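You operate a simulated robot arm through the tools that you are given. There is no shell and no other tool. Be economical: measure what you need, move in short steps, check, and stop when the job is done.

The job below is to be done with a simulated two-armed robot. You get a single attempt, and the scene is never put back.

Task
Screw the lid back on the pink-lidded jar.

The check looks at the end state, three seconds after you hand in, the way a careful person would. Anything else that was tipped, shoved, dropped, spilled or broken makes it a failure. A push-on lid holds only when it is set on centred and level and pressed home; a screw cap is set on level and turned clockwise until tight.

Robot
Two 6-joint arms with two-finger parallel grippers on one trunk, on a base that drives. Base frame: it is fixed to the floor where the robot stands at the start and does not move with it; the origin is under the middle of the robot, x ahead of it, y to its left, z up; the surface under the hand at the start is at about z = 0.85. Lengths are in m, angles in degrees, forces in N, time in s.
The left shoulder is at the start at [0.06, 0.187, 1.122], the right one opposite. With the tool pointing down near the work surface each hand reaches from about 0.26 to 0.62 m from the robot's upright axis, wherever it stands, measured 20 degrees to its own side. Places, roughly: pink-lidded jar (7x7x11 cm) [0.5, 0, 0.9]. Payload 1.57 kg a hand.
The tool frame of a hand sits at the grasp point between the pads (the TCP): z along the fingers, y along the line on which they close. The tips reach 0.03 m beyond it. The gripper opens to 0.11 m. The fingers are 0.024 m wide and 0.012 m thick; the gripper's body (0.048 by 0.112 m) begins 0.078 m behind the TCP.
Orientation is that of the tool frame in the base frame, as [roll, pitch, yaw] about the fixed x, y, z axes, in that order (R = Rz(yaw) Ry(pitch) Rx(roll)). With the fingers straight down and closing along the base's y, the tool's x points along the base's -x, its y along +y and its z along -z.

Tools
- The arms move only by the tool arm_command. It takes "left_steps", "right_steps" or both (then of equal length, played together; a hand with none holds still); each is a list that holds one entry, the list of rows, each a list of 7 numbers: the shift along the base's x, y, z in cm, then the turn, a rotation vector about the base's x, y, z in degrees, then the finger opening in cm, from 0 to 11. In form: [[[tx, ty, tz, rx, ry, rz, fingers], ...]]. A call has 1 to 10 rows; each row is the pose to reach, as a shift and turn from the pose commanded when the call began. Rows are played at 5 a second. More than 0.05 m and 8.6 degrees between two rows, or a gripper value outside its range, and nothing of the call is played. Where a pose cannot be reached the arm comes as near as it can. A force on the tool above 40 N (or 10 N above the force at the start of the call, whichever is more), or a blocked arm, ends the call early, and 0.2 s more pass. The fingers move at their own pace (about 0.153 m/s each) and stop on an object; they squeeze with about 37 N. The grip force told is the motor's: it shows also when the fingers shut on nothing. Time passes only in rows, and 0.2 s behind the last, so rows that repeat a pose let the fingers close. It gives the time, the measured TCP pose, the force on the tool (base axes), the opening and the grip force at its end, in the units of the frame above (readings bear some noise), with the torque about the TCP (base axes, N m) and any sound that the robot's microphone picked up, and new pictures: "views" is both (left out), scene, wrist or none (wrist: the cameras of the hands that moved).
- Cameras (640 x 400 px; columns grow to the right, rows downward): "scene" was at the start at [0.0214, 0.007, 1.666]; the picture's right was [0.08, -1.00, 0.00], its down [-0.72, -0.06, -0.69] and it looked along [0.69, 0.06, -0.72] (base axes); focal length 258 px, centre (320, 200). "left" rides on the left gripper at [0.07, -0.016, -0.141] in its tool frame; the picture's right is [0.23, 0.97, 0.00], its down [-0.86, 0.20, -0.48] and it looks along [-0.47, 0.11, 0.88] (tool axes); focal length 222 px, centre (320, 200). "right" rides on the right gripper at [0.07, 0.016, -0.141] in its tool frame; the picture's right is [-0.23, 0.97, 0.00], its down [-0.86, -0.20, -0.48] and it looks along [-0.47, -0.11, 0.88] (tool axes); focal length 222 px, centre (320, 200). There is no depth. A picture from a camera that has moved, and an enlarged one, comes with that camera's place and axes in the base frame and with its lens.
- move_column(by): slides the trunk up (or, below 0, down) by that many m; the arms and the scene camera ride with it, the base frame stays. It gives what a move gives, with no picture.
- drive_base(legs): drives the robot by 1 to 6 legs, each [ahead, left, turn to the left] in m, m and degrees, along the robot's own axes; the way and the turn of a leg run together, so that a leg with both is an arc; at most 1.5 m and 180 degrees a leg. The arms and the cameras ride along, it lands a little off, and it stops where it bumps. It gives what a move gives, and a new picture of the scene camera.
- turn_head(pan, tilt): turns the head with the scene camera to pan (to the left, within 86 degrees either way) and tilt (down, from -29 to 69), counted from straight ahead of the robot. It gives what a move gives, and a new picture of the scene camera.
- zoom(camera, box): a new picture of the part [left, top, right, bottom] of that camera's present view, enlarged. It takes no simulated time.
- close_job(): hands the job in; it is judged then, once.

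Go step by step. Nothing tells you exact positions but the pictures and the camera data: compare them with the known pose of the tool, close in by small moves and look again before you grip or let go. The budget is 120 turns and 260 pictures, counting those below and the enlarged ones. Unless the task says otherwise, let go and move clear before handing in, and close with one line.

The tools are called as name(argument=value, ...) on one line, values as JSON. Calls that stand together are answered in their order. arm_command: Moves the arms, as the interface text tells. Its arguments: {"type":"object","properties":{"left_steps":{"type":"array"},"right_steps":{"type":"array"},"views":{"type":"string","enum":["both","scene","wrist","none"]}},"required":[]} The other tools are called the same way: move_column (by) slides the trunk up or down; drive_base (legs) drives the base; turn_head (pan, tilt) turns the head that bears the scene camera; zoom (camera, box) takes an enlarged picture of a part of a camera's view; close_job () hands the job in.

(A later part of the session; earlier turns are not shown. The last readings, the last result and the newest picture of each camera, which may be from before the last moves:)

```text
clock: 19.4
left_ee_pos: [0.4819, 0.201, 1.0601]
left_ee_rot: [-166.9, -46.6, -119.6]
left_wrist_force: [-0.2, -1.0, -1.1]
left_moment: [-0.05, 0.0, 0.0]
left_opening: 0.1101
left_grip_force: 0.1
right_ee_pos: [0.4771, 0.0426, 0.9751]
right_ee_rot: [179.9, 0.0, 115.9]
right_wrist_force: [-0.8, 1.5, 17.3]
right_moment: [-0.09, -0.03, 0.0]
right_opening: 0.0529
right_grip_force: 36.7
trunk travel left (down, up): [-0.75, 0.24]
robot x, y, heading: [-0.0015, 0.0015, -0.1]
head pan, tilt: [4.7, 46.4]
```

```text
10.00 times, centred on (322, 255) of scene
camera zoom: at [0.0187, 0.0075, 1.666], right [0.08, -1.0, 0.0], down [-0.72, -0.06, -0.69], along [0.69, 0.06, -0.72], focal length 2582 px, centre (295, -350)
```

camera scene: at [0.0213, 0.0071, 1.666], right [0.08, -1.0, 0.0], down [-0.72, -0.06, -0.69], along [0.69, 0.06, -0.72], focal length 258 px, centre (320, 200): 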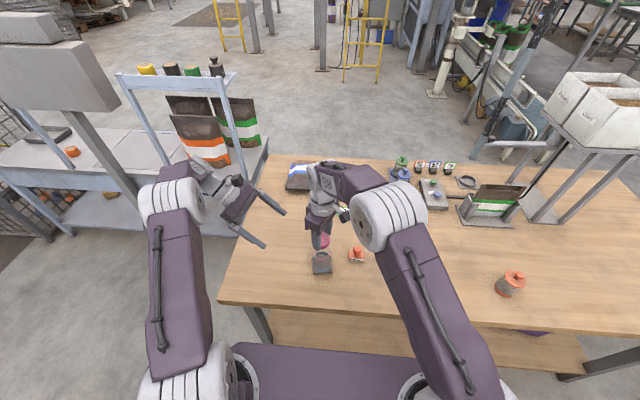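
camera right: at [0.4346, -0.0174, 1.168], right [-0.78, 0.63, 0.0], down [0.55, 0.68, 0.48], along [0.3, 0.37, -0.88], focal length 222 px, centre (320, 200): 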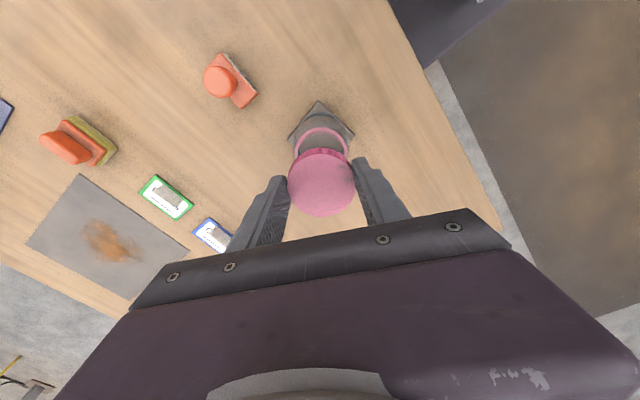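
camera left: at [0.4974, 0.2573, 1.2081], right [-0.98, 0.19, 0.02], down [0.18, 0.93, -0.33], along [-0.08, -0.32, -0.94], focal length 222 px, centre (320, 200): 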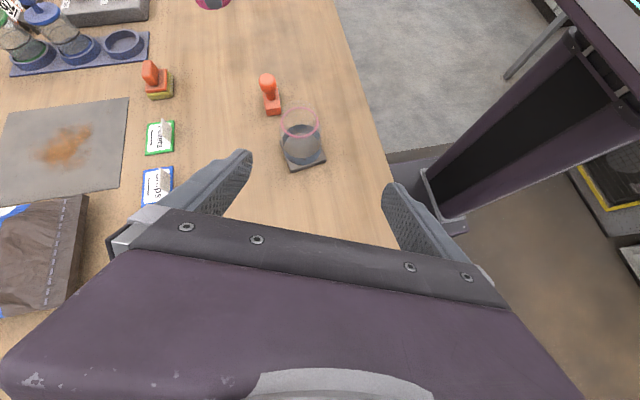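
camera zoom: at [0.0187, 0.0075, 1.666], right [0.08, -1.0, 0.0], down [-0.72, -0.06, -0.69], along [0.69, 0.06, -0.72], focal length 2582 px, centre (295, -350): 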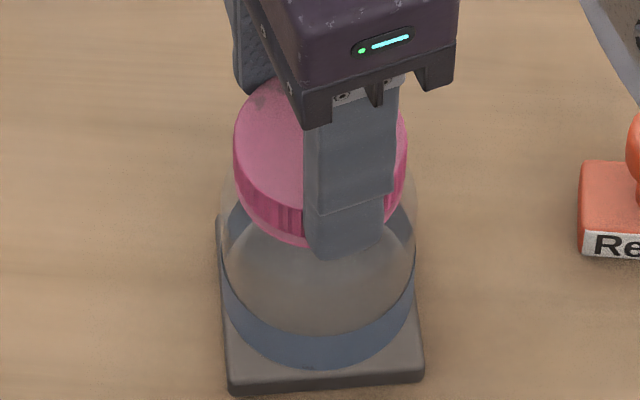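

The lid dropped about 1 mm over this turn, so the thread seems to be engaging. I'll keep turning clockwise as far as the wrist goes.

arm_command(right_steps=[[[0.052, 0.021, -0.01, 0, 0, -8, 5], [0.106, 0.034, -0.02, 0, 0, -16, 5], [0.161, 0.04, -0.03, 0, 0, -24, 5], [0.217, 0.038, -0.04, 0, 0, -32, 5], [0.272, 0.028, -0.05, 0, 0, -40, 5], [0.325, 0.011, -0.06, 0, 0, -48, 5], [0.375, -0.013, -0.07, 0, 0, -56, 5], [0.422, -0.044, -0.08, 0, 0, -64, 5]]], views="scene")

zoom(camera="left", box=[280, 80, 330, 150])

```text
clock: 21.2
left_ee_pos: [0.4818, 0.1998, 1.0595]
left_ee_rot: [-166.9, -46.6, -119.6]
left_wrist_force: [0.3, -0.2, 0.1]
left_moment: [0.01, 0.02, 0.01]
left_opening: 0.1101
left_grip_force: 0.1
right_ee_pos: [0.4811, 0.0406, 0.9744]
right_ee_rot: [179.9, -0.1, 51.8]
right_wrist_force: [2.6, 0.4, 17.1]
right_moment: [-0.14, 0.01, 0.0]
right_opening: 0.0531
right_grip_force: 37.5
trunk travel left (down, up): [-0.75, 0.24]
robot x, y, heading: [0.0019, -0.002, 0.2]
head pan, tilt: [4.7, 46.4]
camera scene: at [0.0192, 0.007, 1.6661], right [0.08, -1.0, 0.0], down [-0.72, -0.06, -0.69], along [0.69, 0.06, -0.72], focal length 258 px, centre (320, 200)
```

scene: 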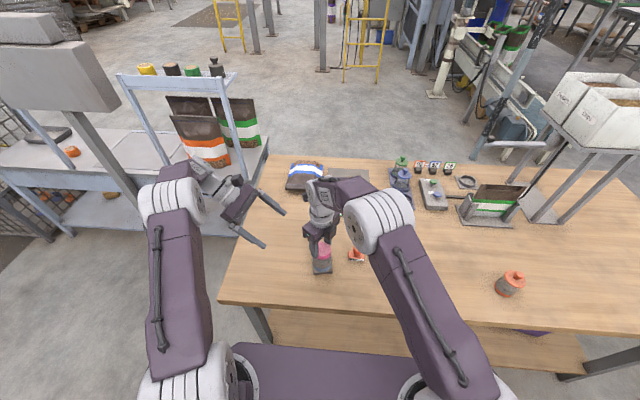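

```text
5.71 times, centred on (305, 115) of left
camera zoom: at [0.4958, 0.256, 1.2091], right [-0.98, 0.19, 0.01], down [0.18, 0.93, -0.33], along [-0.08, -0.32, -0.94], focal length 1269 px, centre (406, 686)
```

zoom: 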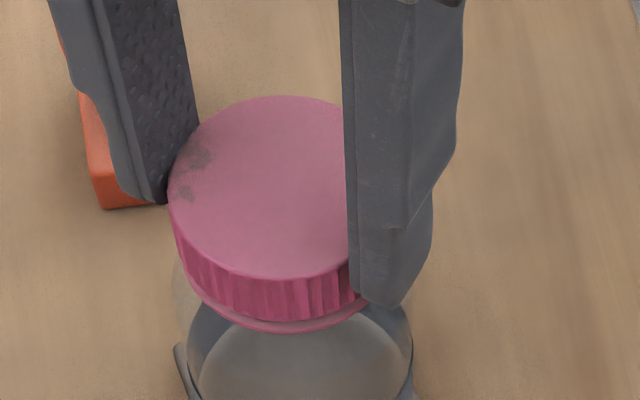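

The lid descends steadily at constant force, about 0.7 mm per 64°, so it is threading. I'll continue turning.

arm_command(right_steps=[[[0.041, -0.037, -0.01, 0, 0, -8, 5], [0.077, -0.08, -0.02, 0, 0, -16, 5], [0.107, -0.128, -0.03, 0, 0, -24, 5], [0.13, -0.178, -0.04, 0, 0, -32, 5], [0.145, -0.232, -0.05, 0, 0, -40, 5], [0.153, -0.287, -0.06, 0, 0, -48, 5], [0.153, -0.343, -0.07, 0, 0, -56, 5], [0.145, -0.398, -0.08, 0, 0, -64, 5]]], views="scene")

zoom(camera="left", box=[280, 80, 330, 150])

```text
clock: 22.4
left_ee_pos: [0.4807, 0.1995, 1.0599]
left_ee_rot: [-166.9, -46.6, -119.6]
left_wrist_force: [-0.5, 0.4, 0.7]
left_moment: [0.01, 0.0, 0.01]
left_opening: 0.11
left_grip_force: 0.1
right_ee_pos: [0.4824, -0.0391, 0.9618]
right_ee_rot: [-174.9, -1.8, 18.0]
right_wrist_force: [-4.4, 2.1, 18.7]
right_moment: [-0.27, 0.84, -0.15]
right_opening: 0.0541
right_grip_force: 36.7
right hand out of reach, approached as far as the arm can: row 3, 4, 5, 6
trunk travel left (down, up): [-0.75, 0.24]
robot x, y, heading: [0.0002, -0.0019, 0.1]
head pan, tilt: [4.7, 46.4]
stopped in row 6 (right hand): the force on the tool passed its limit at 44 N (the readings are from after the stop); the commanded pose is now the measured one
camera scene: at [0.0179, 0.0068, 1.6657], right [0.08, -1.0, 0.0], down [-0.72, -0.06, -0.69], along [0.69, 0.06, -0.72], focal length 258 px, centre (320, 200)
```

scene: 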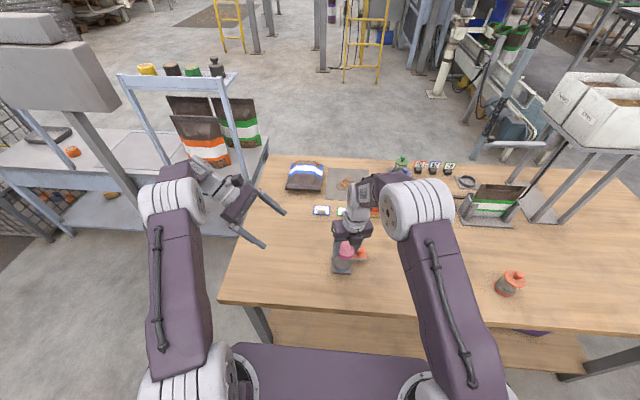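

```text
5.71 times, centred on (305, 115) of left
camera zoom: at [0.4947, 0.256, 1.2091], right [-0.98, 0.19, 0.01], down [0.18, 0.93, -0.33], along [-0.08, -0.32, -0.94], focal length 1269 px, centre (406, 686)
```

zoom: 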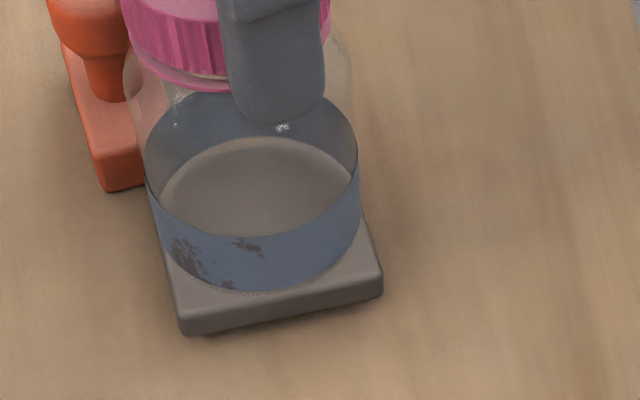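

The arm ran past its wrist range and swung sideways, dragging the jar and nest toward the stamp. I'll inspect before moving anything.

zoom(camera="scene", box=[310, 225, 390, 285])

zoom(camera="left", box=[230, 40, 370, 160])

zoom(camera="right", box=[0, 0, 640, 400])

```text
6.67 times, centred on (350, 255) of scene
camera zoom: at [0.0179, 0.0068, 1.6657], right [0.08, -1.0, 0.0], down [-0.72, -0.06, -0.69], along [0.69, 0.06, -0.72], focal length 1721 px, centre (120, -167)
```

zoom: 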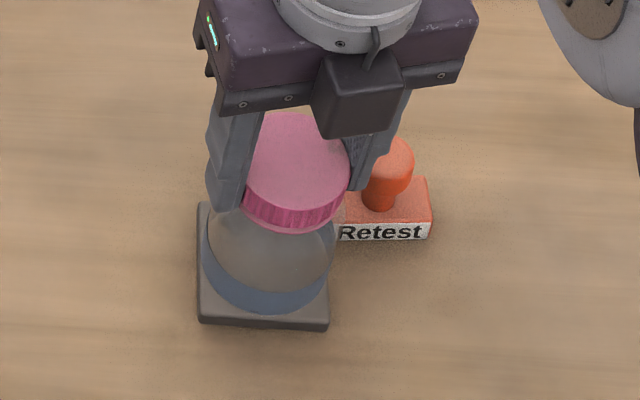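

```text
3.33 times, centred on (300, 100) of left
camera zoom: at [0.4947, 0.256, 1.2091], right [-0.98, 0.19, 0.01], down [0.18, 0.93, -0.33], along [-0.08, -0.32, -0.94], focal length 740 px, centre (387, 533)
```

zoom: 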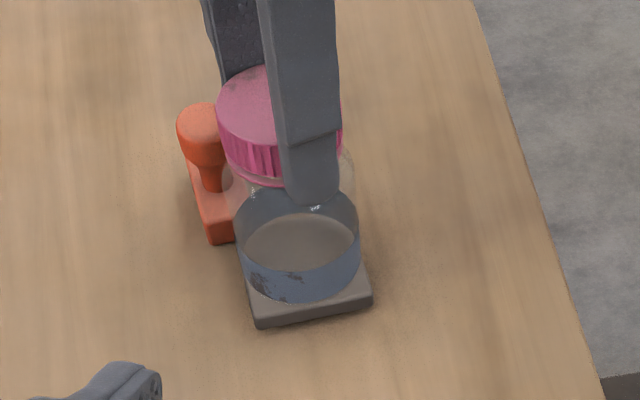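

```text
1.00 times, centred on (320, 200) of right (not enlarged: the box is as wide or as high as the picture)
camera zoom: at [0.5528, -0.046, 1.1046], right [0.09, -0.99, -0.09], down [-0.88, -0.12, 0.47], along [-0.47, 0.04, -0.88], focal length 222 px, centre (320, 200)
```

zoom: 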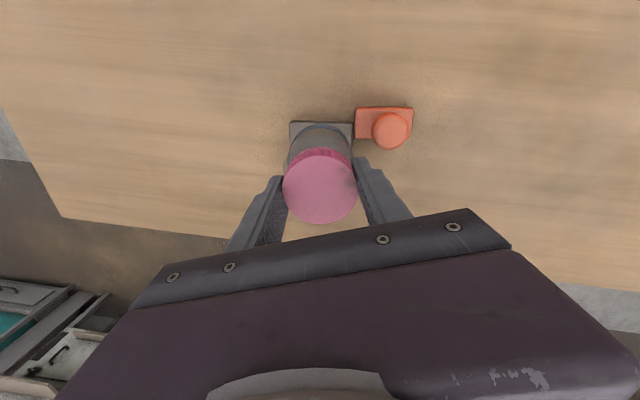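

The jar and nest stayed upright but slid about 7.5 cm toward −y with a slight lean, and may have nudged the stamp by a few mm. First I'll level the hand, bringing the jar upright while still holding it.

arm_command(right_steps=[[[0, 0.5, 0.1, -2.7, 0, 0, 5], [0, 1.0, 0.1, -5.4, 0.1, 0, 5], [0, 1.0, 0.1, -5.4, 0.1, 0, 5]]], views="none")

zoom(camera="scene", box=[310, 225, 390, 285])

zoom(camera="left", box=[230, 40, 370, 160])

```text
clock: 23.2
left_ee_pos: [0.4804, 0.2015, 1.0603]
left_ee_rot: [-166.7, -46.6, -119.7]
left_wrist_force: [0.6, -0.6, 1.0]
left_moment: [0.01, 0.02, 0.0]
left_opening: 0.1099
left_grip_force: 0.1
right_ee_pos: [0.483, -0.0381, 0.9618]
right_ee_rot: [-175.1, -1.9, 17.9]
right_wrist_force: [-2.0, 1.7, 23.8]
right_moment: [-0.53, 0.62, 0.04]
right_opening: 0.0539
right_grip_force: 36.9
right hand out of reach, approached as far as the arm can: row 1, 2, 3
trunk travel left (down, up): [-0.75, 0.24]
robot x, y, heading: [-0.0019, -0.0011, -0.3]
head pan, tilt: [4.7, 46.4]
```

```text
6.67 times, centred on (350, 255) of scene
camera zoom: at [0.0175, 0.0081, 1.6661], right [0.08, -1.0, 0.0], down [-0.72, -0.06, -0.69], along [0.69, 0.06, -0.72], focal length 1721 px, centre (120, -167)
```

zoom: 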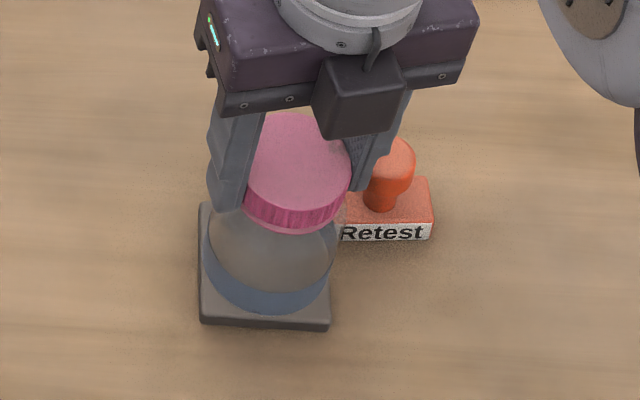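

```text
3.33 times, centred on (300, 100) of left
camera zoom: at [0.4945, 0.2569, 1.2096], right [-0.98, 0.19, 0.01], down [0.18, 0.93, -0.33], along [-0.08, -0.32, -0.94], focal length 740 px, centre (387, 533)
```

zoom: 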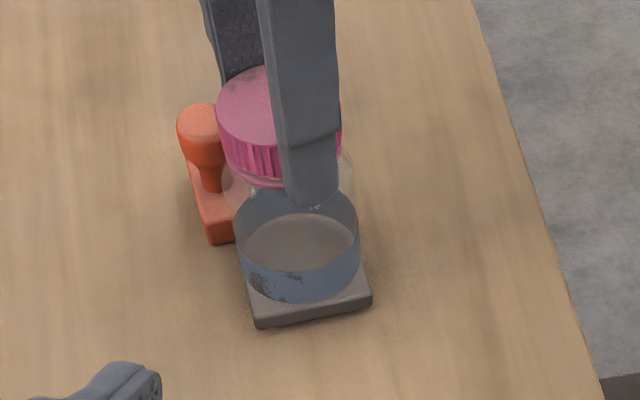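

The wrist is at its joint limit and can't level here. I'll release the lid in place so the jar settles, then look.

arm_command(right_steps=[[[0, 0, 0, 0, 0, 0, 6], [0, 0, 0, 0, 0, 0, 7], [0, 0, 0, 0, 0, 0, 7]]], views="none")

zoom(camera="scene", box=[310, 225, 390, 285])

zoom(camera="left", box=[230, 40, 370, 160])

zoom(camera="right", box=[200, 80, 440, 230])

```text
clock: 24.0
left_ee_pos: [0.4826, 0.2011, 1.0599]
left_ee_rot: [-167.1, -46.7, -119.4]
left_wrist_force: [-0.1, 0.4, -0.2]
left_moment: [0.01, 0.01, 0.0]
left_opening: 0.1101
left_grip_force: 0.1
right_ee_pos: [0.4854, -0.0386, 0.9595]
right_ee_rot: [-174.9, -1.5, 18.1]
right_wrist_force: [0.7, -0.2, 0.2]
right_moment: [0.01, 0.04, 0.01]
right_opening: 0.0697
right_grip_force: 0.1
trunk travel left (down, up): [-0.75, 0.24]
robot x, y, heading: [-0.0017, -0.0005, -0.0]
head pan, tilt: [4.7, 46.4]
```

```text
6.67 times, centred on (350, 255) of scene
camera zoom: at [0.0223, 0.0072, 1.6659], right [0.08, -1.0, 0.0], down [-0.72, -0.06, -0.69], along [0.69, 0.06, -0.72], focal length 1721 px, centre (120, -167)
```

zoom: 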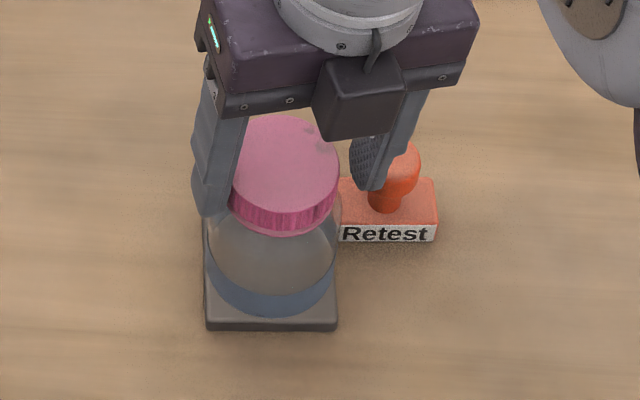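

```text
3.33 times, centred on (300, 100) of left
camera zoom: at [0.4979, 0.2562, 1.2081], right [-0.98, 0.19, 0.02], down [0.18, 0.93, -0.33], along [-0.08, -0.32, -0.94], focal length 740 px, centre (387, 533)
```

zoom: 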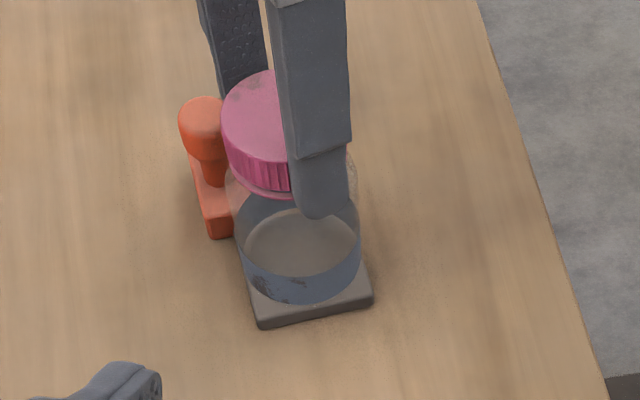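

```text
2.67 times, centred on (320, 155) of right
camera zoom: at [0.5554, -0.0462, 1.102], right [0.09, -0.99, -0.09], down [-0.87, -0.12, 0.47], along [-0.48, 0.04, -0.88], focal length 592 px, centre (320, 320)
```

zoom: 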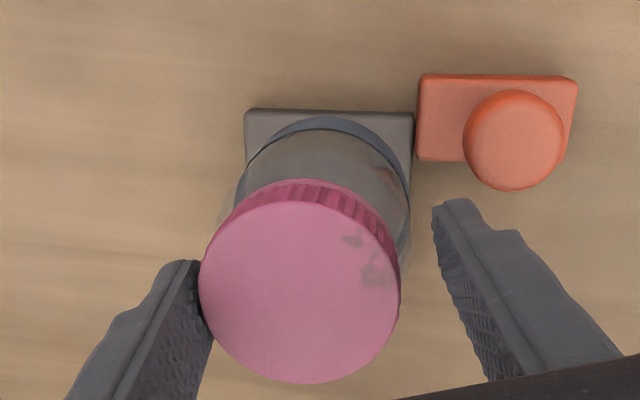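

The jar settled upright beside the stamp (stamp pushed about 1 cm). I'll lift the right hand clear and begin unwinding its wrist.

arm_command(right_steps=[[[0, 0, 2, 0, 0, 0, 7], [0, 0, 5, 0, 0, 0, 7], [0, 0, 8, 0, 0, 0, 7], [0, 0, 11, 0, 0, 8, 7], [0, 0, 11, 0, 0, 16, 7], [0, 0, 11, 0, 0, 24, 7], [0, 0, 11, 0, 0, 32, 7], [0, 0, 11, 0, 0, 40, 7]]], views="scene")

```text
clock: 25.8
left_ee_pos: [0.4824, 0.2006, 1.0593]
left_ee_rot: [-167.1, -46.6, -119.5]
left_wrist_force: [0.1, 0.4, 0.4]
left_moment: [-0.03, -0.01, 0.01]
left_opening: 0.11
left_grip_force: 0.0
right_ee_pos: [0.4845, -0.0394, 1.0705]
right_ee_rot: [-175.0, -1.6, 58.1]
right_wrist_force: [-0.6, -1.0, -0.3]
right_moment: [0.01, 0.02, 0.0]
right_opening: 0.0701
right_grip_force: 0.1
right hand out of reach, approached as far as the arm can: row 3
trunk travel left (down, up): [-0.75, 0.24]
robot x, y, heading: [0.0012, 0.0024, 0.1]
head pan, tilt: [4.7, 46.4]
camera scene: at [0.0218, 0.0072, 1.666], right [0.08, -1.0, 0.0], down [-0.72, -0.06, -0.69], along [0.69, 0.06, -0.72], focal length 258 px, centre (320, 200)
```

scene: 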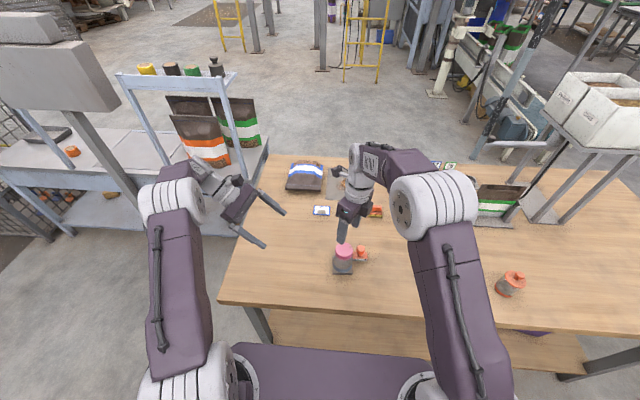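

Next I level and retreat the right hand, and finish turning the left hand into its sideways pose.

arm_command(left_steps=[[[0, 0, 0, -3.58, 3.58, 6.2, 11], [0, 0, 0, -7.16, 7.16, 12.4, 11], [0, 0, 0, -10.96, 10.96, 18.98, 11], [0, 0, -2, -10.96, 10.96, 18.98, 11], [0.2, 0, -4, -10.96, 10.96, 18.98, 11]]], right_steps=[[[0, -3, 1, -4, -3.4, 0, 7], [0, -7, 2, -4, -3.4, 0, 7], [0, -11, 3, -4, -3.4, 0, 7], [0, -15, 3, -4, -3.4, 0, 7], [0, -15, 3, -4, -3.4, 0, 7]]])

```text
clock: 27.0
left_ee_pos: [0.4868, 0.2017, 1.018]
left_ee_rot: [179.8, -60.1, -89.7]
left_wrist_force: [0.1, 0.0, 0.6]
left_moment: [-0.01, 0.02, 0.04]
left_opening: 0.1099
left_grip_force: 0.1
right_ee_pos: [0.4852, -0.1911, 1.1017]
right_ee_rot: [-179.9, 0.0, 58.1]
right_wrist_force: [-0.1, 0.7, -1.1]
right_moment: [0.03, 0.03, 0.0]
right_opening: 0.0701
right_grip_force: 0.0
trunk travel left (down, up): [-0.75, 0.24]
robot x, y, heading: [-0.0003, -0.0014, 0.1]
head pan, tilt: [4.7, 46.4]
camera scene: at [0.0224, 0.0083, 1.666], right [0.08, -1.0, 0.0], down [-0.72, -0.06, -0.69], along [0.69, 0.06, -0.72], focal length 258 px, centre (320, 200)
camera right: at [0.5354, -0.1387, 1.2433], right [0.71, -0.71, 0.0], down [-0.62, -0.62, 0.48], along [-0.34, -0.34, -0.88], focal length 222 px, centre (320, 200)
camera left: at [0.5028, 0.2892, 1.1508], right [-0.97, -0.12, 0.2], down [-0.2, 0.84, -0.5], along [-0.11, -0.53, -0.84], focal length 222 px, centre (320, 200)
```

scene: 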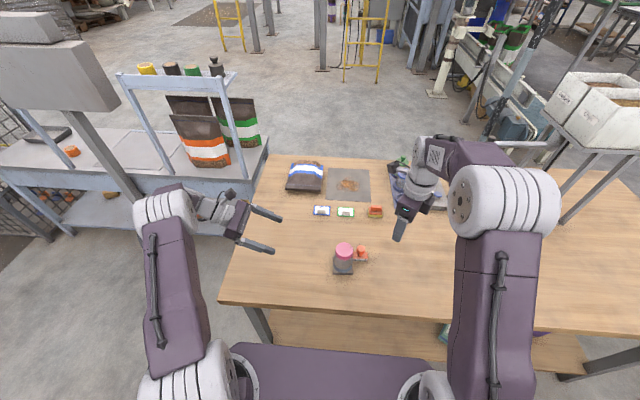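
right: 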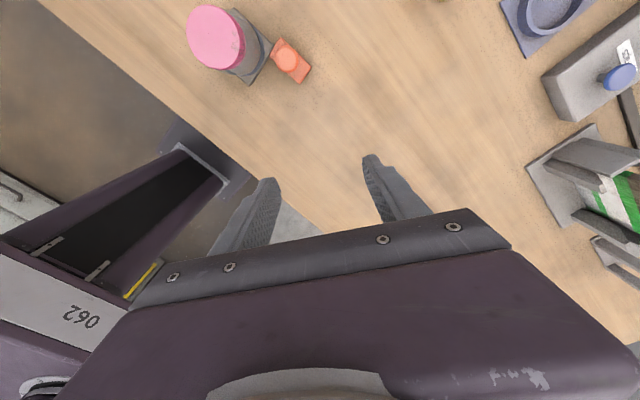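
left: 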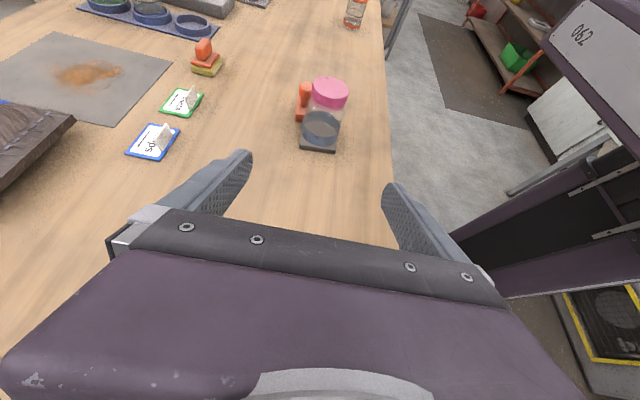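

Left hand is in the sideways pose. I'll zoom on the jar from the left and scene cameras for its exact position and lid fit.

zoom(camera="left", box=[280, 65, 370, 160])

zoom(camera="scene", box=[315, 230, 375, 285])

```text
4.21 times, centred on (325, 112) of left
camera zoom: at [0.5028, 0.2892, 1.1508], right [-0.97, -0.12, 0.2], down [-0.2, 0.84, -0.5], along [-0.11, -0.53, -0.84], focal length 935 px, centre (299, 568)
```

zoom: 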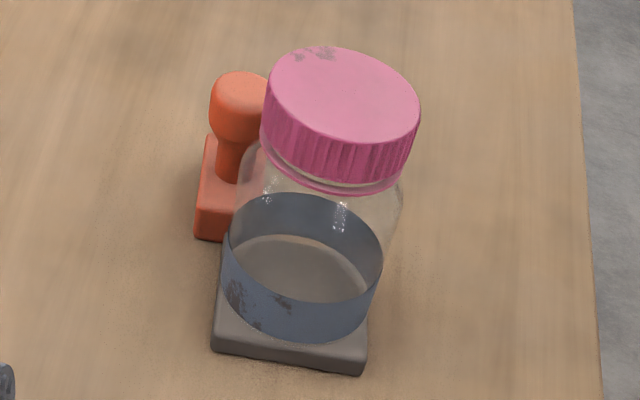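

```text
7.27 times, centred on (345, 258) of scene
camera zoom: at [0.0224, 0.0083, 1.666], right [0.08, -1.0, 0.0], down [-0.72, -0.06, -0.69], along [0.69, 0.06, -0.72], focal length 1878 px, centre (138, -218)
```

zoom: 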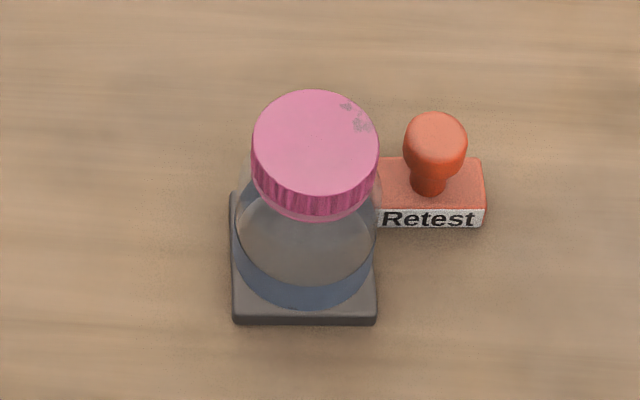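

The lid is seated level on the thread with a few mm still to go. I'll bring the left hand in along its axis to just short of the jar.

arm_command(left_steps=[[[0, -4, -2, 0, 0, 0, 11], [0, -8, -4, 0, 0, 0, 11], [-0.05, -12, -6.3, 0, 0, 0, 11], [-0.1, -16, -8.4, 0, 0, 0, 11], [-0.1, -16.6, -8.7, 0, 0, 0, 11]]])

```text
clock: 28.2
left_ee_pos: [0.4845, 0.0348, 0.9322]
left_ee_rot: [-180.0, -60.0, -89.8]
left_wrist_force: [0.4, 0.4, -0.7]
left_moment: [0.04, 0.02, -0.01]
left_opening: 0.1101
left_grip_force: 0.1
right_ee_pos: [0.4851, -0.1895, 1.0999]
right_ee_rot: [-179.9, 0.0, 58.0]
right_wrist_force: [0.2, 0.3, 0.0]
right_moment: [-0.01, -0.02, 0.01]
right_opening: 0.0697
right_grip_force: 0.0
trunk travel left (down, up): [-0.75, 0.24]
robot x, y, heading: [0.0001, 0.0007, -0.0]
head pan, tilt: [4.7, 46.4]
camera scene: at [0.0213, 0.0078, 1.666], right [0.08, -1.0, 0.0], down [-0.72, -0.06, -0.69], along [0.69, 0.06, -0.72], focal length 258 px, centre (320, 200)
camera left: at [0.501, 0.1232, 1.064], right [-0.97, -0.12, 0.2], down [-0.2, 0.84, -0.5], along [-0.11, -0.53, -0.84], focal length 222 px, centre (320, 200)
```

scene: 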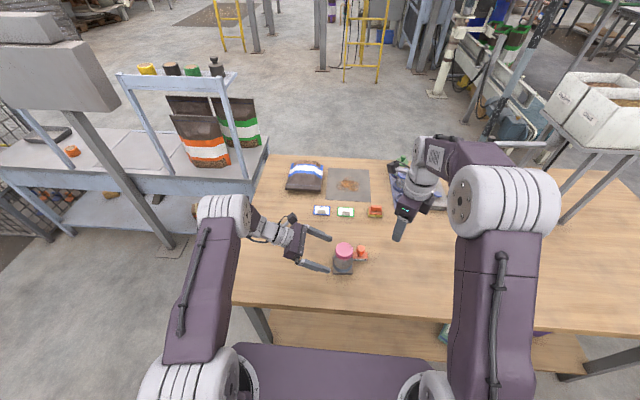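
left: 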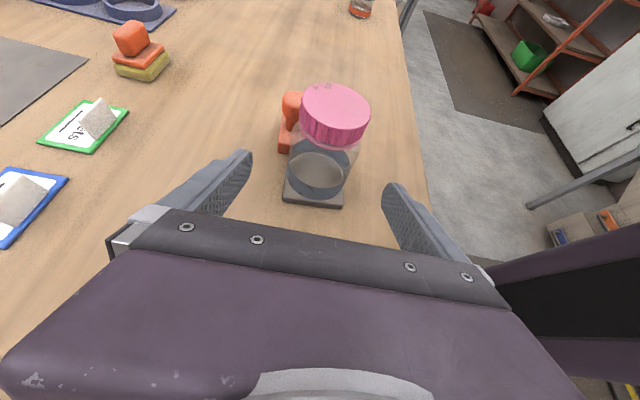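

The jar is centred between the fingers. I advance the last 7 cm, staying clear of the stamp.

arm_command(left_steps=[[[0.05, -2, -1.2, 0, 0, 0, 10], [0.1, -4, -2.4, 0, 0, 0, 9], [0.1, -5.8, -3.6, 0, 0, 0, 9], [0.1, -5.8, -3.6, 0, 0, 0, 9]]])

zoom(camera="scene", box=[300, 220, 380, 285])

```text
clock: 29.2
left_ee_pos: [0.4852, -0.0231, 0.8956]
left_ee_rot: [179.9, -59.9, -89.9]
left_wrist_force: [-0.3, -0.3, -0.1]
left_moment: [0.03, -0.01, 0.01]
left_opening: 0.0902
left_grip_force: 0.1
right_ee_pos: [0.4853, -0.1904, 1.1002]
right_ee_rot: [-179.9, 0.0, 57.9]
right_wrist_force: [0.5, -1.0, 0.4]
right_moment: [0.01, -0.01, -0.02]
right_opening: 0.0702
right_grip_force: 0.2
trunk travel left (down, up): [-0.75, 0.24]
robot x, y, heading: [0.0005, -0.0001, -0.0]
head pan, tilt: [4.7, 46.4]
camera scene: at [0.0215, 0.0072, 1.666], right [0.08, -1.0, 0.0], down [-0.72, -0.06, -0.69], along [0.69, 0.06, -0.72], focal length 258 px, centre (320, 200)
camera left: at [0.502, 0.0648, 1.0275], right [-0.97, -0.11, 0.2], down [-0.2, 0.84, -0.5], along [-0.11, -0.53, -0.84], focal length 222 px, centre (320, 200)
```

scene: 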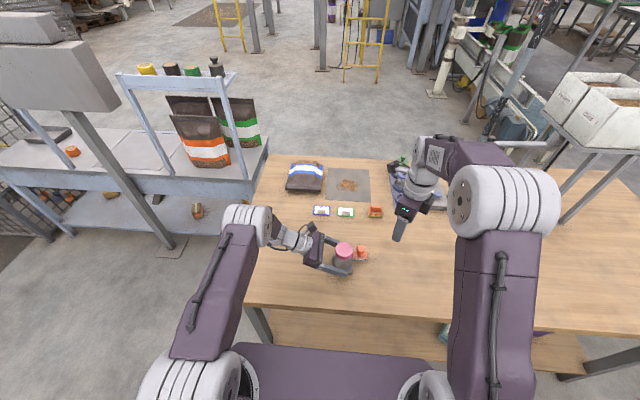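
left: 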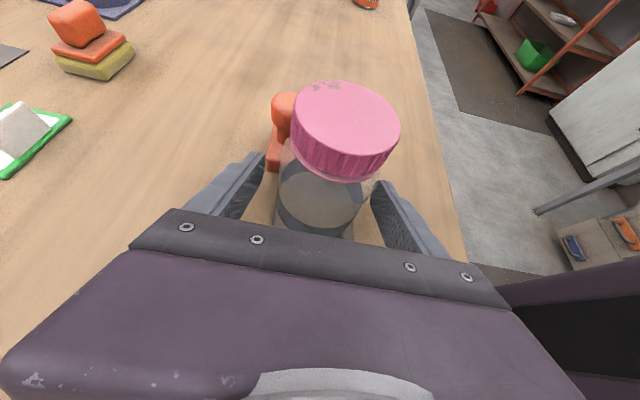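

```text
6.15 times, centred on (340, 252) of scene
camera zoom: at [0.0215, 0.0072, 1.666], right [0.08, -1.0, 0.0], down [-0.72, -0.06, -0.69], along [0.69, 0.06, -0.72], focal length 1589 px, centre (197, -123)
```

zoom: 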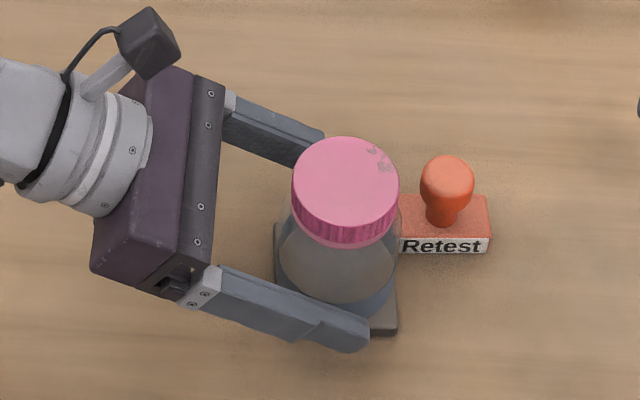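

Well placed around the body. Closing gradually.

arm_command(left_steps=[[[0, 0, 0, 0, 0, 0, 8], [0, 0, 0, 0, 0, 0, 7.4], [0, 0, 0, 0, 0, 0, 7], [0, 0, 0, 0, 0, 0, 6.5], [0, 0, 0, 0, 0, 0, 6]]], views="none")

zoom(camera="scene", box=[300, 220, 380, 285])

```text
clock: 30.4
left_ee_pos: [0.4846, -0.0226, 0.8971]
left_ee_rot: [179.8, -60.0, -89.9]
left_wrist_force: [-0.4, 0.3, 0.2]
left_moment: [0.02, 0.01, 0.02]
left_opening: 0.0643
left_grip_force: 37.3
right_ee_pos: [0.4848, -0.1888, 1.1005]
right_ee_rot: [-179.8, 0.1, 58.0]
right_wrist_force: [0.0, 0.3, 0.3]
right_moment: [-0.04, -0.03, -0.01]
right_opening: 0.07
right_grip_force: 0.0
trunk travel left (down, up): [-0.75, 0.24]
robot x, y, heading: [-0.0006, -0.0018, 0.3]
head pan, tilt: [4.7, 46.4]
```

```text
6.15 times, centred on (340, 252) of scene
camera zoom: at [0.0214, 0.0072, 1.666], right [0.08, -1.0, 0.0], down [-0.72, -0.06, -0.69], along [0.69, 0.06, -0.72], focal length 1589 px, centre (197, -123)
```

zoom: 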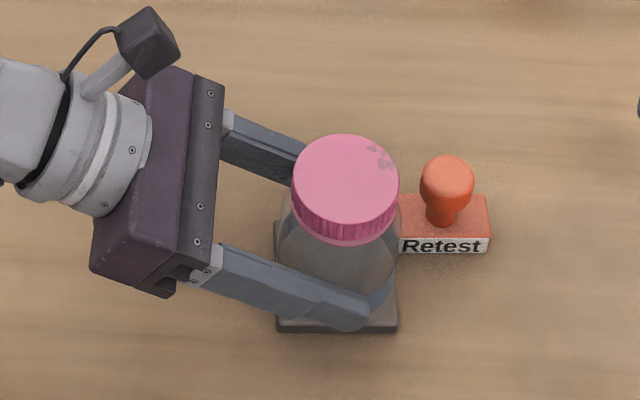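

Gripped cleanly without shifting the jar. Sliding it back toward its original spot.

arm_command(left_steps=[[[0, 0.7, 0.05, 0, 0, 0, 6], [-0.1, 1.5, 0.05, 0, 0, 0, 6], [-0.15, 2.3, 0.05, 0, 0, 0, 6], [-0.2, 3.1, 0.05, 0, 0, 0, 6], [-0.25, 3.9, 0.05, 0, 0, 0, 6], [-0.3, 4.7, 0.05, 0, 0, 0, 6], [-0.4, 5.5, 0.05, 0, 0, 0, 6], [-0.5, 6.3, 0.05, 0, 0, 0, 6], [-0.5, 7.1, 0.05, 0, 0, 0, 6], [-0.5, 7.1, 0.05, 0, 0, 0, 6]]], views="none")

zoom(camera="scene", box=[290, 220, 370, 285])

```text
clock: 32.6
left_ee_pos: [0.481, 0.0483, 0.8981]
left_ee_rot: [179.9, -60.0, -89.9]
left_wrist_force: [-0.2, 0.0, -0.4]
left_moment: [0.02, -0.02, 0.0]
left_opening: 0.0645
left_grip_force: 37.3
right_ee_pos: [0.4844, -0.1898, 1.1006]
right_ee_rot: [-179.9, 0.0, 58.0]
right_wrist_force: [0.3, -0.6, 0.2]
right_moment: [0.01, 0.04, -0.03]
right_opening: 0.0699
right_grip_force: 0.0
trunk travel left (down, up): [-0.75, 0.24]
robot x, y, heading: [-0.0045, -0.0004, -0.3]
head pan, tilt: [4.7, 46.4]
```

```text
6.15 times, centred on (330, 252) of scene
camera zoom: at [0.0218, 0.007, 1.666], right [0.08, -1.0, 0.0], down [-0.72, -0.06, -0.69], along [0.69, 0.06, -0.72], focal length 1589 px, centre (258, -123)
```

zoom: 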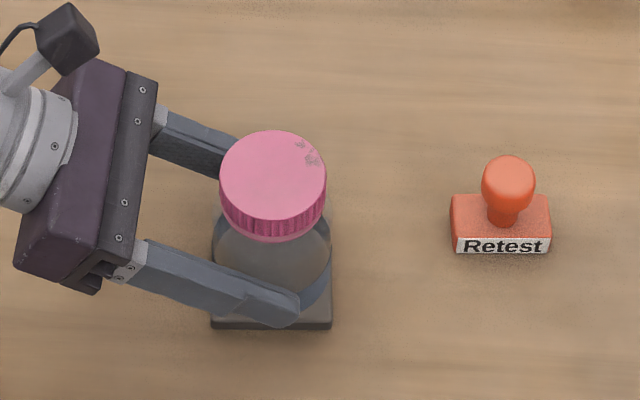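

The jar and nest are back in place, held by the left hand; the stamp needs about 1 cm correction later. Now I unwind the right wrist.

arm_command(right_steps=[[[0, 0, 0, 0, 0, 8.5, 7], [0, 0, 0, 0, 0, 17, 7], [0, 0, 0, 0, 0, 25.5, 7], [0, 0, 0, 0, 0, 34, 7], [0, 0, 0, 0, 0, 42.5, 7], [0, 0, 0, 0, 0, 51, 7], [0, 0, 0, 0, 0, 59.5, 7], [0, 0, 0, 0, 0, 68, 7], [0, 0, 0, 0, 0, 76.5, 7], [0, 0, 0, 0, 0, 85, 7]]], views="none")

arm_command(right_steps=[[[0, 0, 0, 0, 0, 8.5, 7], [0, 0, 0, 0, 0, 17, 7], [0, 0, 0, 0, 0, 25.5, 7], [0, 0, 0, 0, 0, 34, 7], [0, 0, 0, 0, 0, 42.5, 7], [0, 0, 0, 0, 0, 51, 7], [0, 0, 0, 0, 0, 59.5, 7], [0, 0, 0, 0, 0, 68, 7], [0, 0, 0, 0, 0, 76.5, 7], [0, 0, 0, 0, 0, 85, 7]]], views="none")

arm_command(right_steps=[[[0, 0, 0, 0, 0, 7, 7], [0, 2, 0, 0, 0, 14, 7], [0, 5, 0, 0, 0, 21, 7], [0, 8, 0, 0, 0, 28, 7], [0, 11, 0, 0, 0, 35, 7], [0, 14, 0, 0, 0, 42, 7], [0, 17, 0, 0, 0, 48, 7], [0, 17, 0, 0, 0, 48, 7]]])

```text
clock: 34.8
left_ee_pos: [0.4803, 0.0473, 0.8974]
left_ee_rot: [179.9, -60.1, -90.0]
left_wrist_force: [0.3, 0.0, 0.3]
left_moment: [0.02, -0.01, -0.02]
left_opening: 0.0647
left_grip_force: 36.8
right_ee_pos: [0.4839, -0.1894, 1.0997]
right_ee_rot: [-179.9, 0.0, 143.1]
right_wrist_force: [-0.2, 0.2, 0.4]
right_moment: [0.01, 0.02, 0.01]
right_opening: 0.0698
right_grip_force: 0.0
trunk travel left (down, up): [-0.75, 0.24]
robot x, y, heading: [0.0022, 0.0043, 0.0]
head pan, tilt: [4.7, 46.4]
```

```text
clock: 37.0
left_ee_pos: [0.4801, 0.0484, 0.8971]
left_ee_rot: [179.9, -60.0, -89.8]
left_wrist_force: [-0.2, -0.1, 0.3]
left_moment: [-0.02, 0.0, 0.02]
left_opening: 0.0648
left_grip_force: 36.8
right_ee_pos: [0.4853, -0.1896, 1.1005]
right_ee_rot: [-179.9, -0.1, -131.9]
right_wrist_force: [-0.1, -0.2, 0.0]
right_moment: [-0.03, 0.02, -0.01]
right_opening: 0.0699
right_grip_force: 0.0
trunk travel left (down, up): [-0.75, 0.24]
robot x, y, heading: [0.0014, 0.0014, -0.0]
head pan, tilt: [4.7, 46.4]
```

```text
clock: 38.8
left_ee_pos: [0.4802, 0.0467, 0.8987]
left_ee_rot: [179.9, -60.0, -90.0]
left_wrist_force: [-0.2, -0.6, 0.3]
left_moment: [0.03, -0.01, -0.02]
left_opening: 0.0645
left_grip_force: 36.8
right_ee_pos: [0.4851, -0.0204, 1.0989]
right_ee_rot: [-179.9, 0.0, -83.9]
right_wrist_force: [-0.4, 0.5, 0.7]
right_moment: [0.02, -0.01, -0.03]
right_opening: 0.0697
right_grip_force: 0.1
trunk travel left (down, up): [-0.75, 0.24]
robot x, y, heading: [0.0047, 0.001, 0.0]
head pan, tilt: [4.7, 46.4]
camera scene: at [0.0217, 0.0065, 1.666], right [0.08, -1.0, 0.0], down [-0.72, -0.06, -0.69], along [0.69, 0.06, -0.72], focal length 258 px, centre (320, 200)
camera right: at [0.4745, -0.0908, 1.2421], right [-0.99, 0.12, 0.0], down [0.11, 0.87, 0.48], along [0.06, 0.47, -0.88], focal length 222 px, centre (320, 200)
```

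scene: 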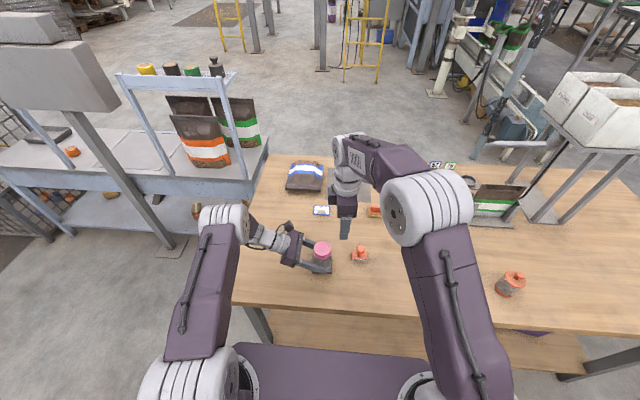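
right: 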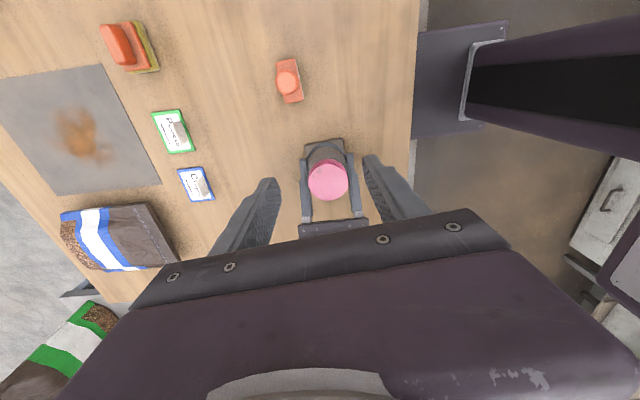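

Right hand at +96° pre-turn. I'll move above the lid and lower partway for a precise view.

arm_command(right_steps=[[[-0.2, 2.5, 0, 0, 0, 0, 8], [-0.5, 5.6, 0, 0, 0, 0, 8], [-0.5, 5.6, -4, 0, 0, 0, 8], [-0.5, 5.6, -7, 0, 0, 0, 8], [-0.5, 5.6, -7, 0, 0, 0, 8]]], views="scene")

zoom(camera="right", box=[240, 90, 400, 230])

zoom(camera="scene", box=[290, 220, 370, 285])

```text
clock: 40.0
left_ee_pos: [0.4797, 0.047, 0.8971]
left_ee_rot: [179.9, -60.0, -89.9]
left_wrist_force: [-0.4, 0.0, 0.7]
left_moment: [0.03, 0.04, 0.01]
left_opening: 0.0647
left_grip_force: 37.5
right_ee_pos: [0.4782, 0.0367, 1.0279]
right_ee_rot: [-180.0, -0.1, -84.1]
right_wrist_force: [-0.2, 0.7, 0.1]
right_moment: [0.0, 0.01, 0.02]
right_opening: 0.0799
right_grip_force: 0.1
trunk travel left (down, up): [-0.75, 0.24]
robot x, y, heading: [0.0016, 0.0038, 0.1]
head pan, tilt: [4.7, 46.4]
camera scene: at [0.0211, 0.0074, 1.666], right [0.08, -1.0, 0.0], down [-0.72, -0.06, -0.69], along [0.69, 0.06, -0.72], focal length 258 px, centre (320, 200)
```

scene: 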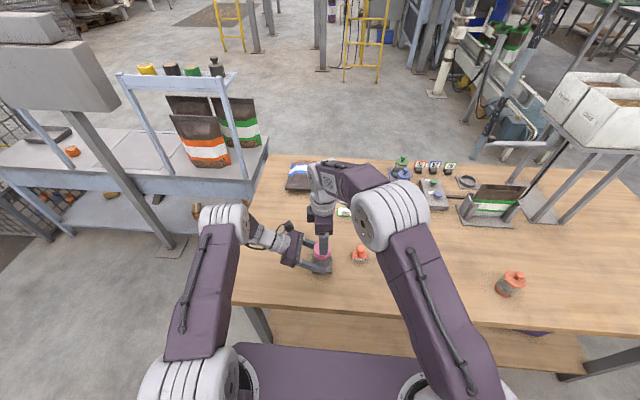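

```text
2.86 times, centred on (320, 160) of right
camera zoom: at [0.4689, -0.0349, 1.1715], right [-0.99, 0.12, 0.0], down [0.11, 0.87, 0.48], along [0.06, 0.47, -0.88], focal length 635 px, centre (320, 314)
```

zoom: 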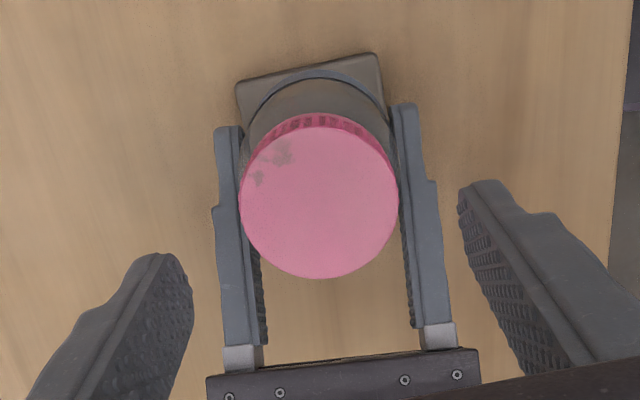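

```text
6.15 times, centred on (330, 252) of scene
camera zoom: at [0.0211, 0.0074, 1.666], right [0.08, -1.0, 0.0], down [-0.72, -0.06, -0.69], along [0.69, 0.06, -0.72], focal length 1589 px, centre (258, -123)
```

zoom: 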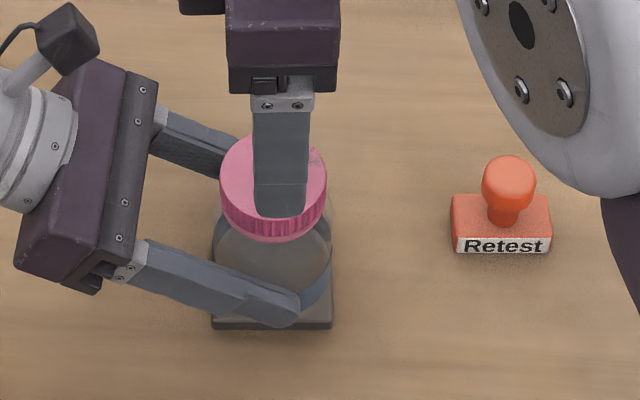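

Lid lateral alignment is good; along y the lid is about 4 mm further than the fingers' centre. I'll shift +0.4 cm and descend around the lid.

arm_command(right_steps=[[[0, 0.4, -1.5, 0, 0, 0, 7.5], [0, 0.4, -3, 0, 0, 0, 7.5], [0, 0.4, -4.5, 0, 0, 0, 7.5], [0, 0.4, -5.4, 0, 0, 0, 7.5], [0, 0.4, -5.4, 0, 0, 0, 7.5]]], views="none")

zoom(camera="right", box=[240, 90, 400, 230])

zoom(camera="scene", box=[295, 230, 355, 280])

```text
clock: 41.2
left_ee_pos: [0.4793, 0.0481, 0.8977]
left_ee_rot: [180.0, -60.0, -89.9]
left_wrist_force: [-0.3, 0.3, 0.3]
left_moment: [0.0, 0.02, -0.01]
left_opening: 0.0648
left_grip_force: 37.4
right_ee_pos: [0.4785, 0.0401, 0.9756]
right_ee_rot: [-179.9, 0.1, -84.0]
right_wrist_force: [0.6, 0.2, 0.2]
right_moment: [-0.01, 0.01, -0.01]
right_opening: 0.075
right_grip_force: 0.0
trunk travel left (down, up): [-0.75, 0.24]
robot x, y, heading: [0.0014, 0.0035, 0.1]
head pan, tilt: [4.7, 46.4]
```

```text
2.86 times, centred on (320, 160) of right
camera zoom: at [0.4695, -0.0304, 1.1179], right [-0.99, 0.12, 0.0], down [0.11, 0.87, 0.48], along [0.06, 0.47, -0.88], focal length 635 px, centre (320, 314)
```

zoom: 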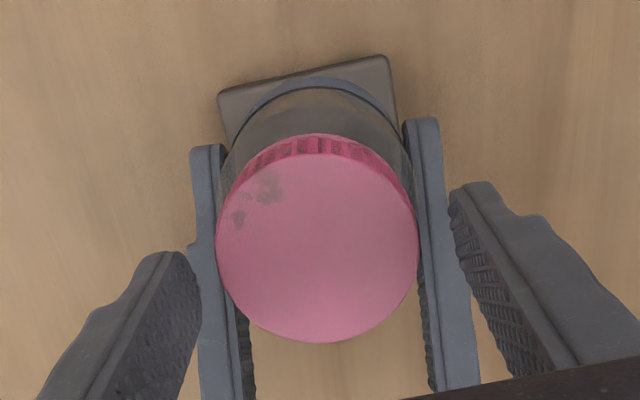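

```text
8.00 times, centred on (325, 255) of scene
camera zoom: at [0.0216, 0.0071, 1.666], right [0.08, -1.0, 0.0], down [-0.72, -0.06, -0.69], along [0.69, 0.06, -0.72], focal length 2066 px, centre (280, -240)
```

zoom: 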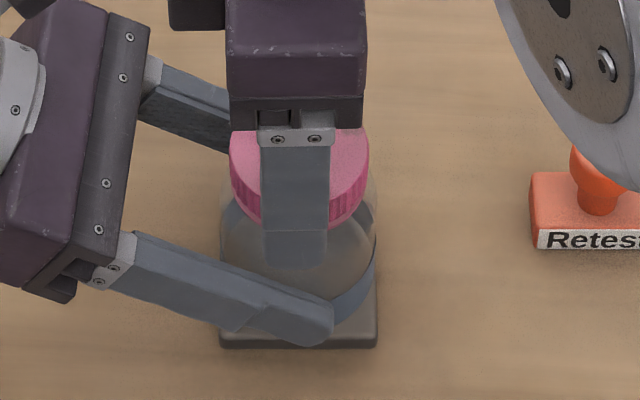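

Fingers straddle the lid, about 2 mm off along x. I'll correct that and close on the lid.

arm_command(right_steps=[[[0.15, 0.05, 0, 0, 0, 0, 7], [0.15, 0.05, 0, 0, 0, 0, 6.2], [0.15, 0.05, 0, 0, 0, 0, 5.6], [0.15, 0.05, 0, 0, 0, 0, 5], [0.15, 0.05, 0, 0, 0, 0, 5]]], views="none")

zoom(camera="right", box=[240, 90, 400, 230])

zoom(camera="scene", box=[295, 230, 355, 280])

```text
clock: 42.4
left_ee_pos: [0.4811, 0.0485, 0.8973]
left_ee_rot: [179.9, -60.0, -89.8]
left_wrist_force: [8.4, 0.0, -2.0]
left_moment: [0.01, 0.44, 0.08]
left_opening: 0.0647
left_grip_force: 36.9
right_ee_pos: [0.4815, 0.041, 0.9757]
right_ee_rot: [180.0, -0.1, -84.0]
right_wrist_force: [-9.1, 0.7, 1.8]
right_moment: [0.03, 0.29, -0.03]
right_opening: 0.0529
right_grip_force: 37.1
trunk travel left (down, up): [-0.75, 0.24]
robot x, y, heading: [0.0008, -0.0, 0.1]
head pan, tilt: [4.7, 46.4]
```

```text
2.86 times, centred on (320, 160) of right
camera zoom: at [0.4706, -0.0296, 1.1179], right [-0.99, 0.12, 0.0], down [0.11, 0.87, 0.48], along [0.06, 0.47, -0.88], focal length 635 px, centre (320, 314)
```

zoom: 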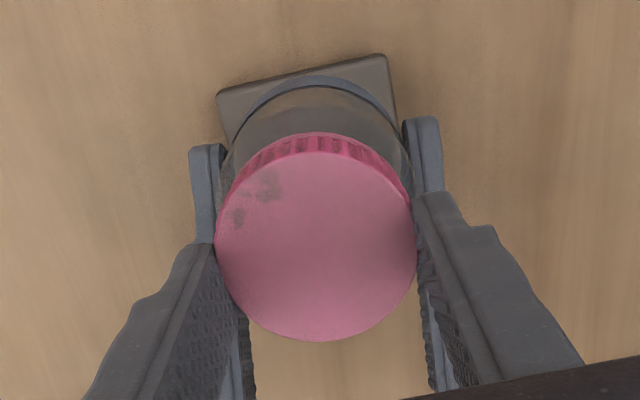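

```text
8.00 times, centred on (325, 255) of scene
camera zoom: at [0.0217, 0.0072, 1.666], right [0.08, -1.0, 0.0], down [-0.72, -0.06, -0.69], along [0.69, 0.06, -0.72], focal length 2066 px, centre (280, -240)
```

zoom: 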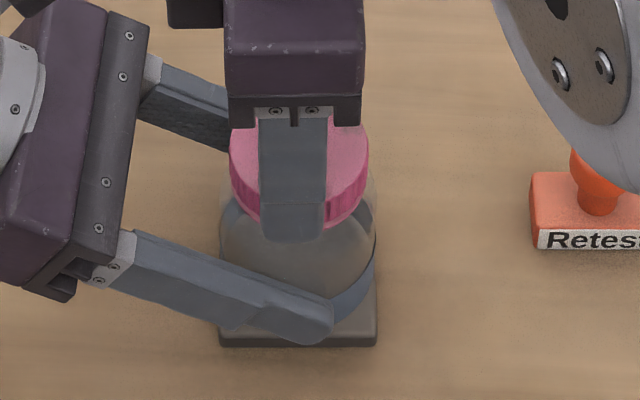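

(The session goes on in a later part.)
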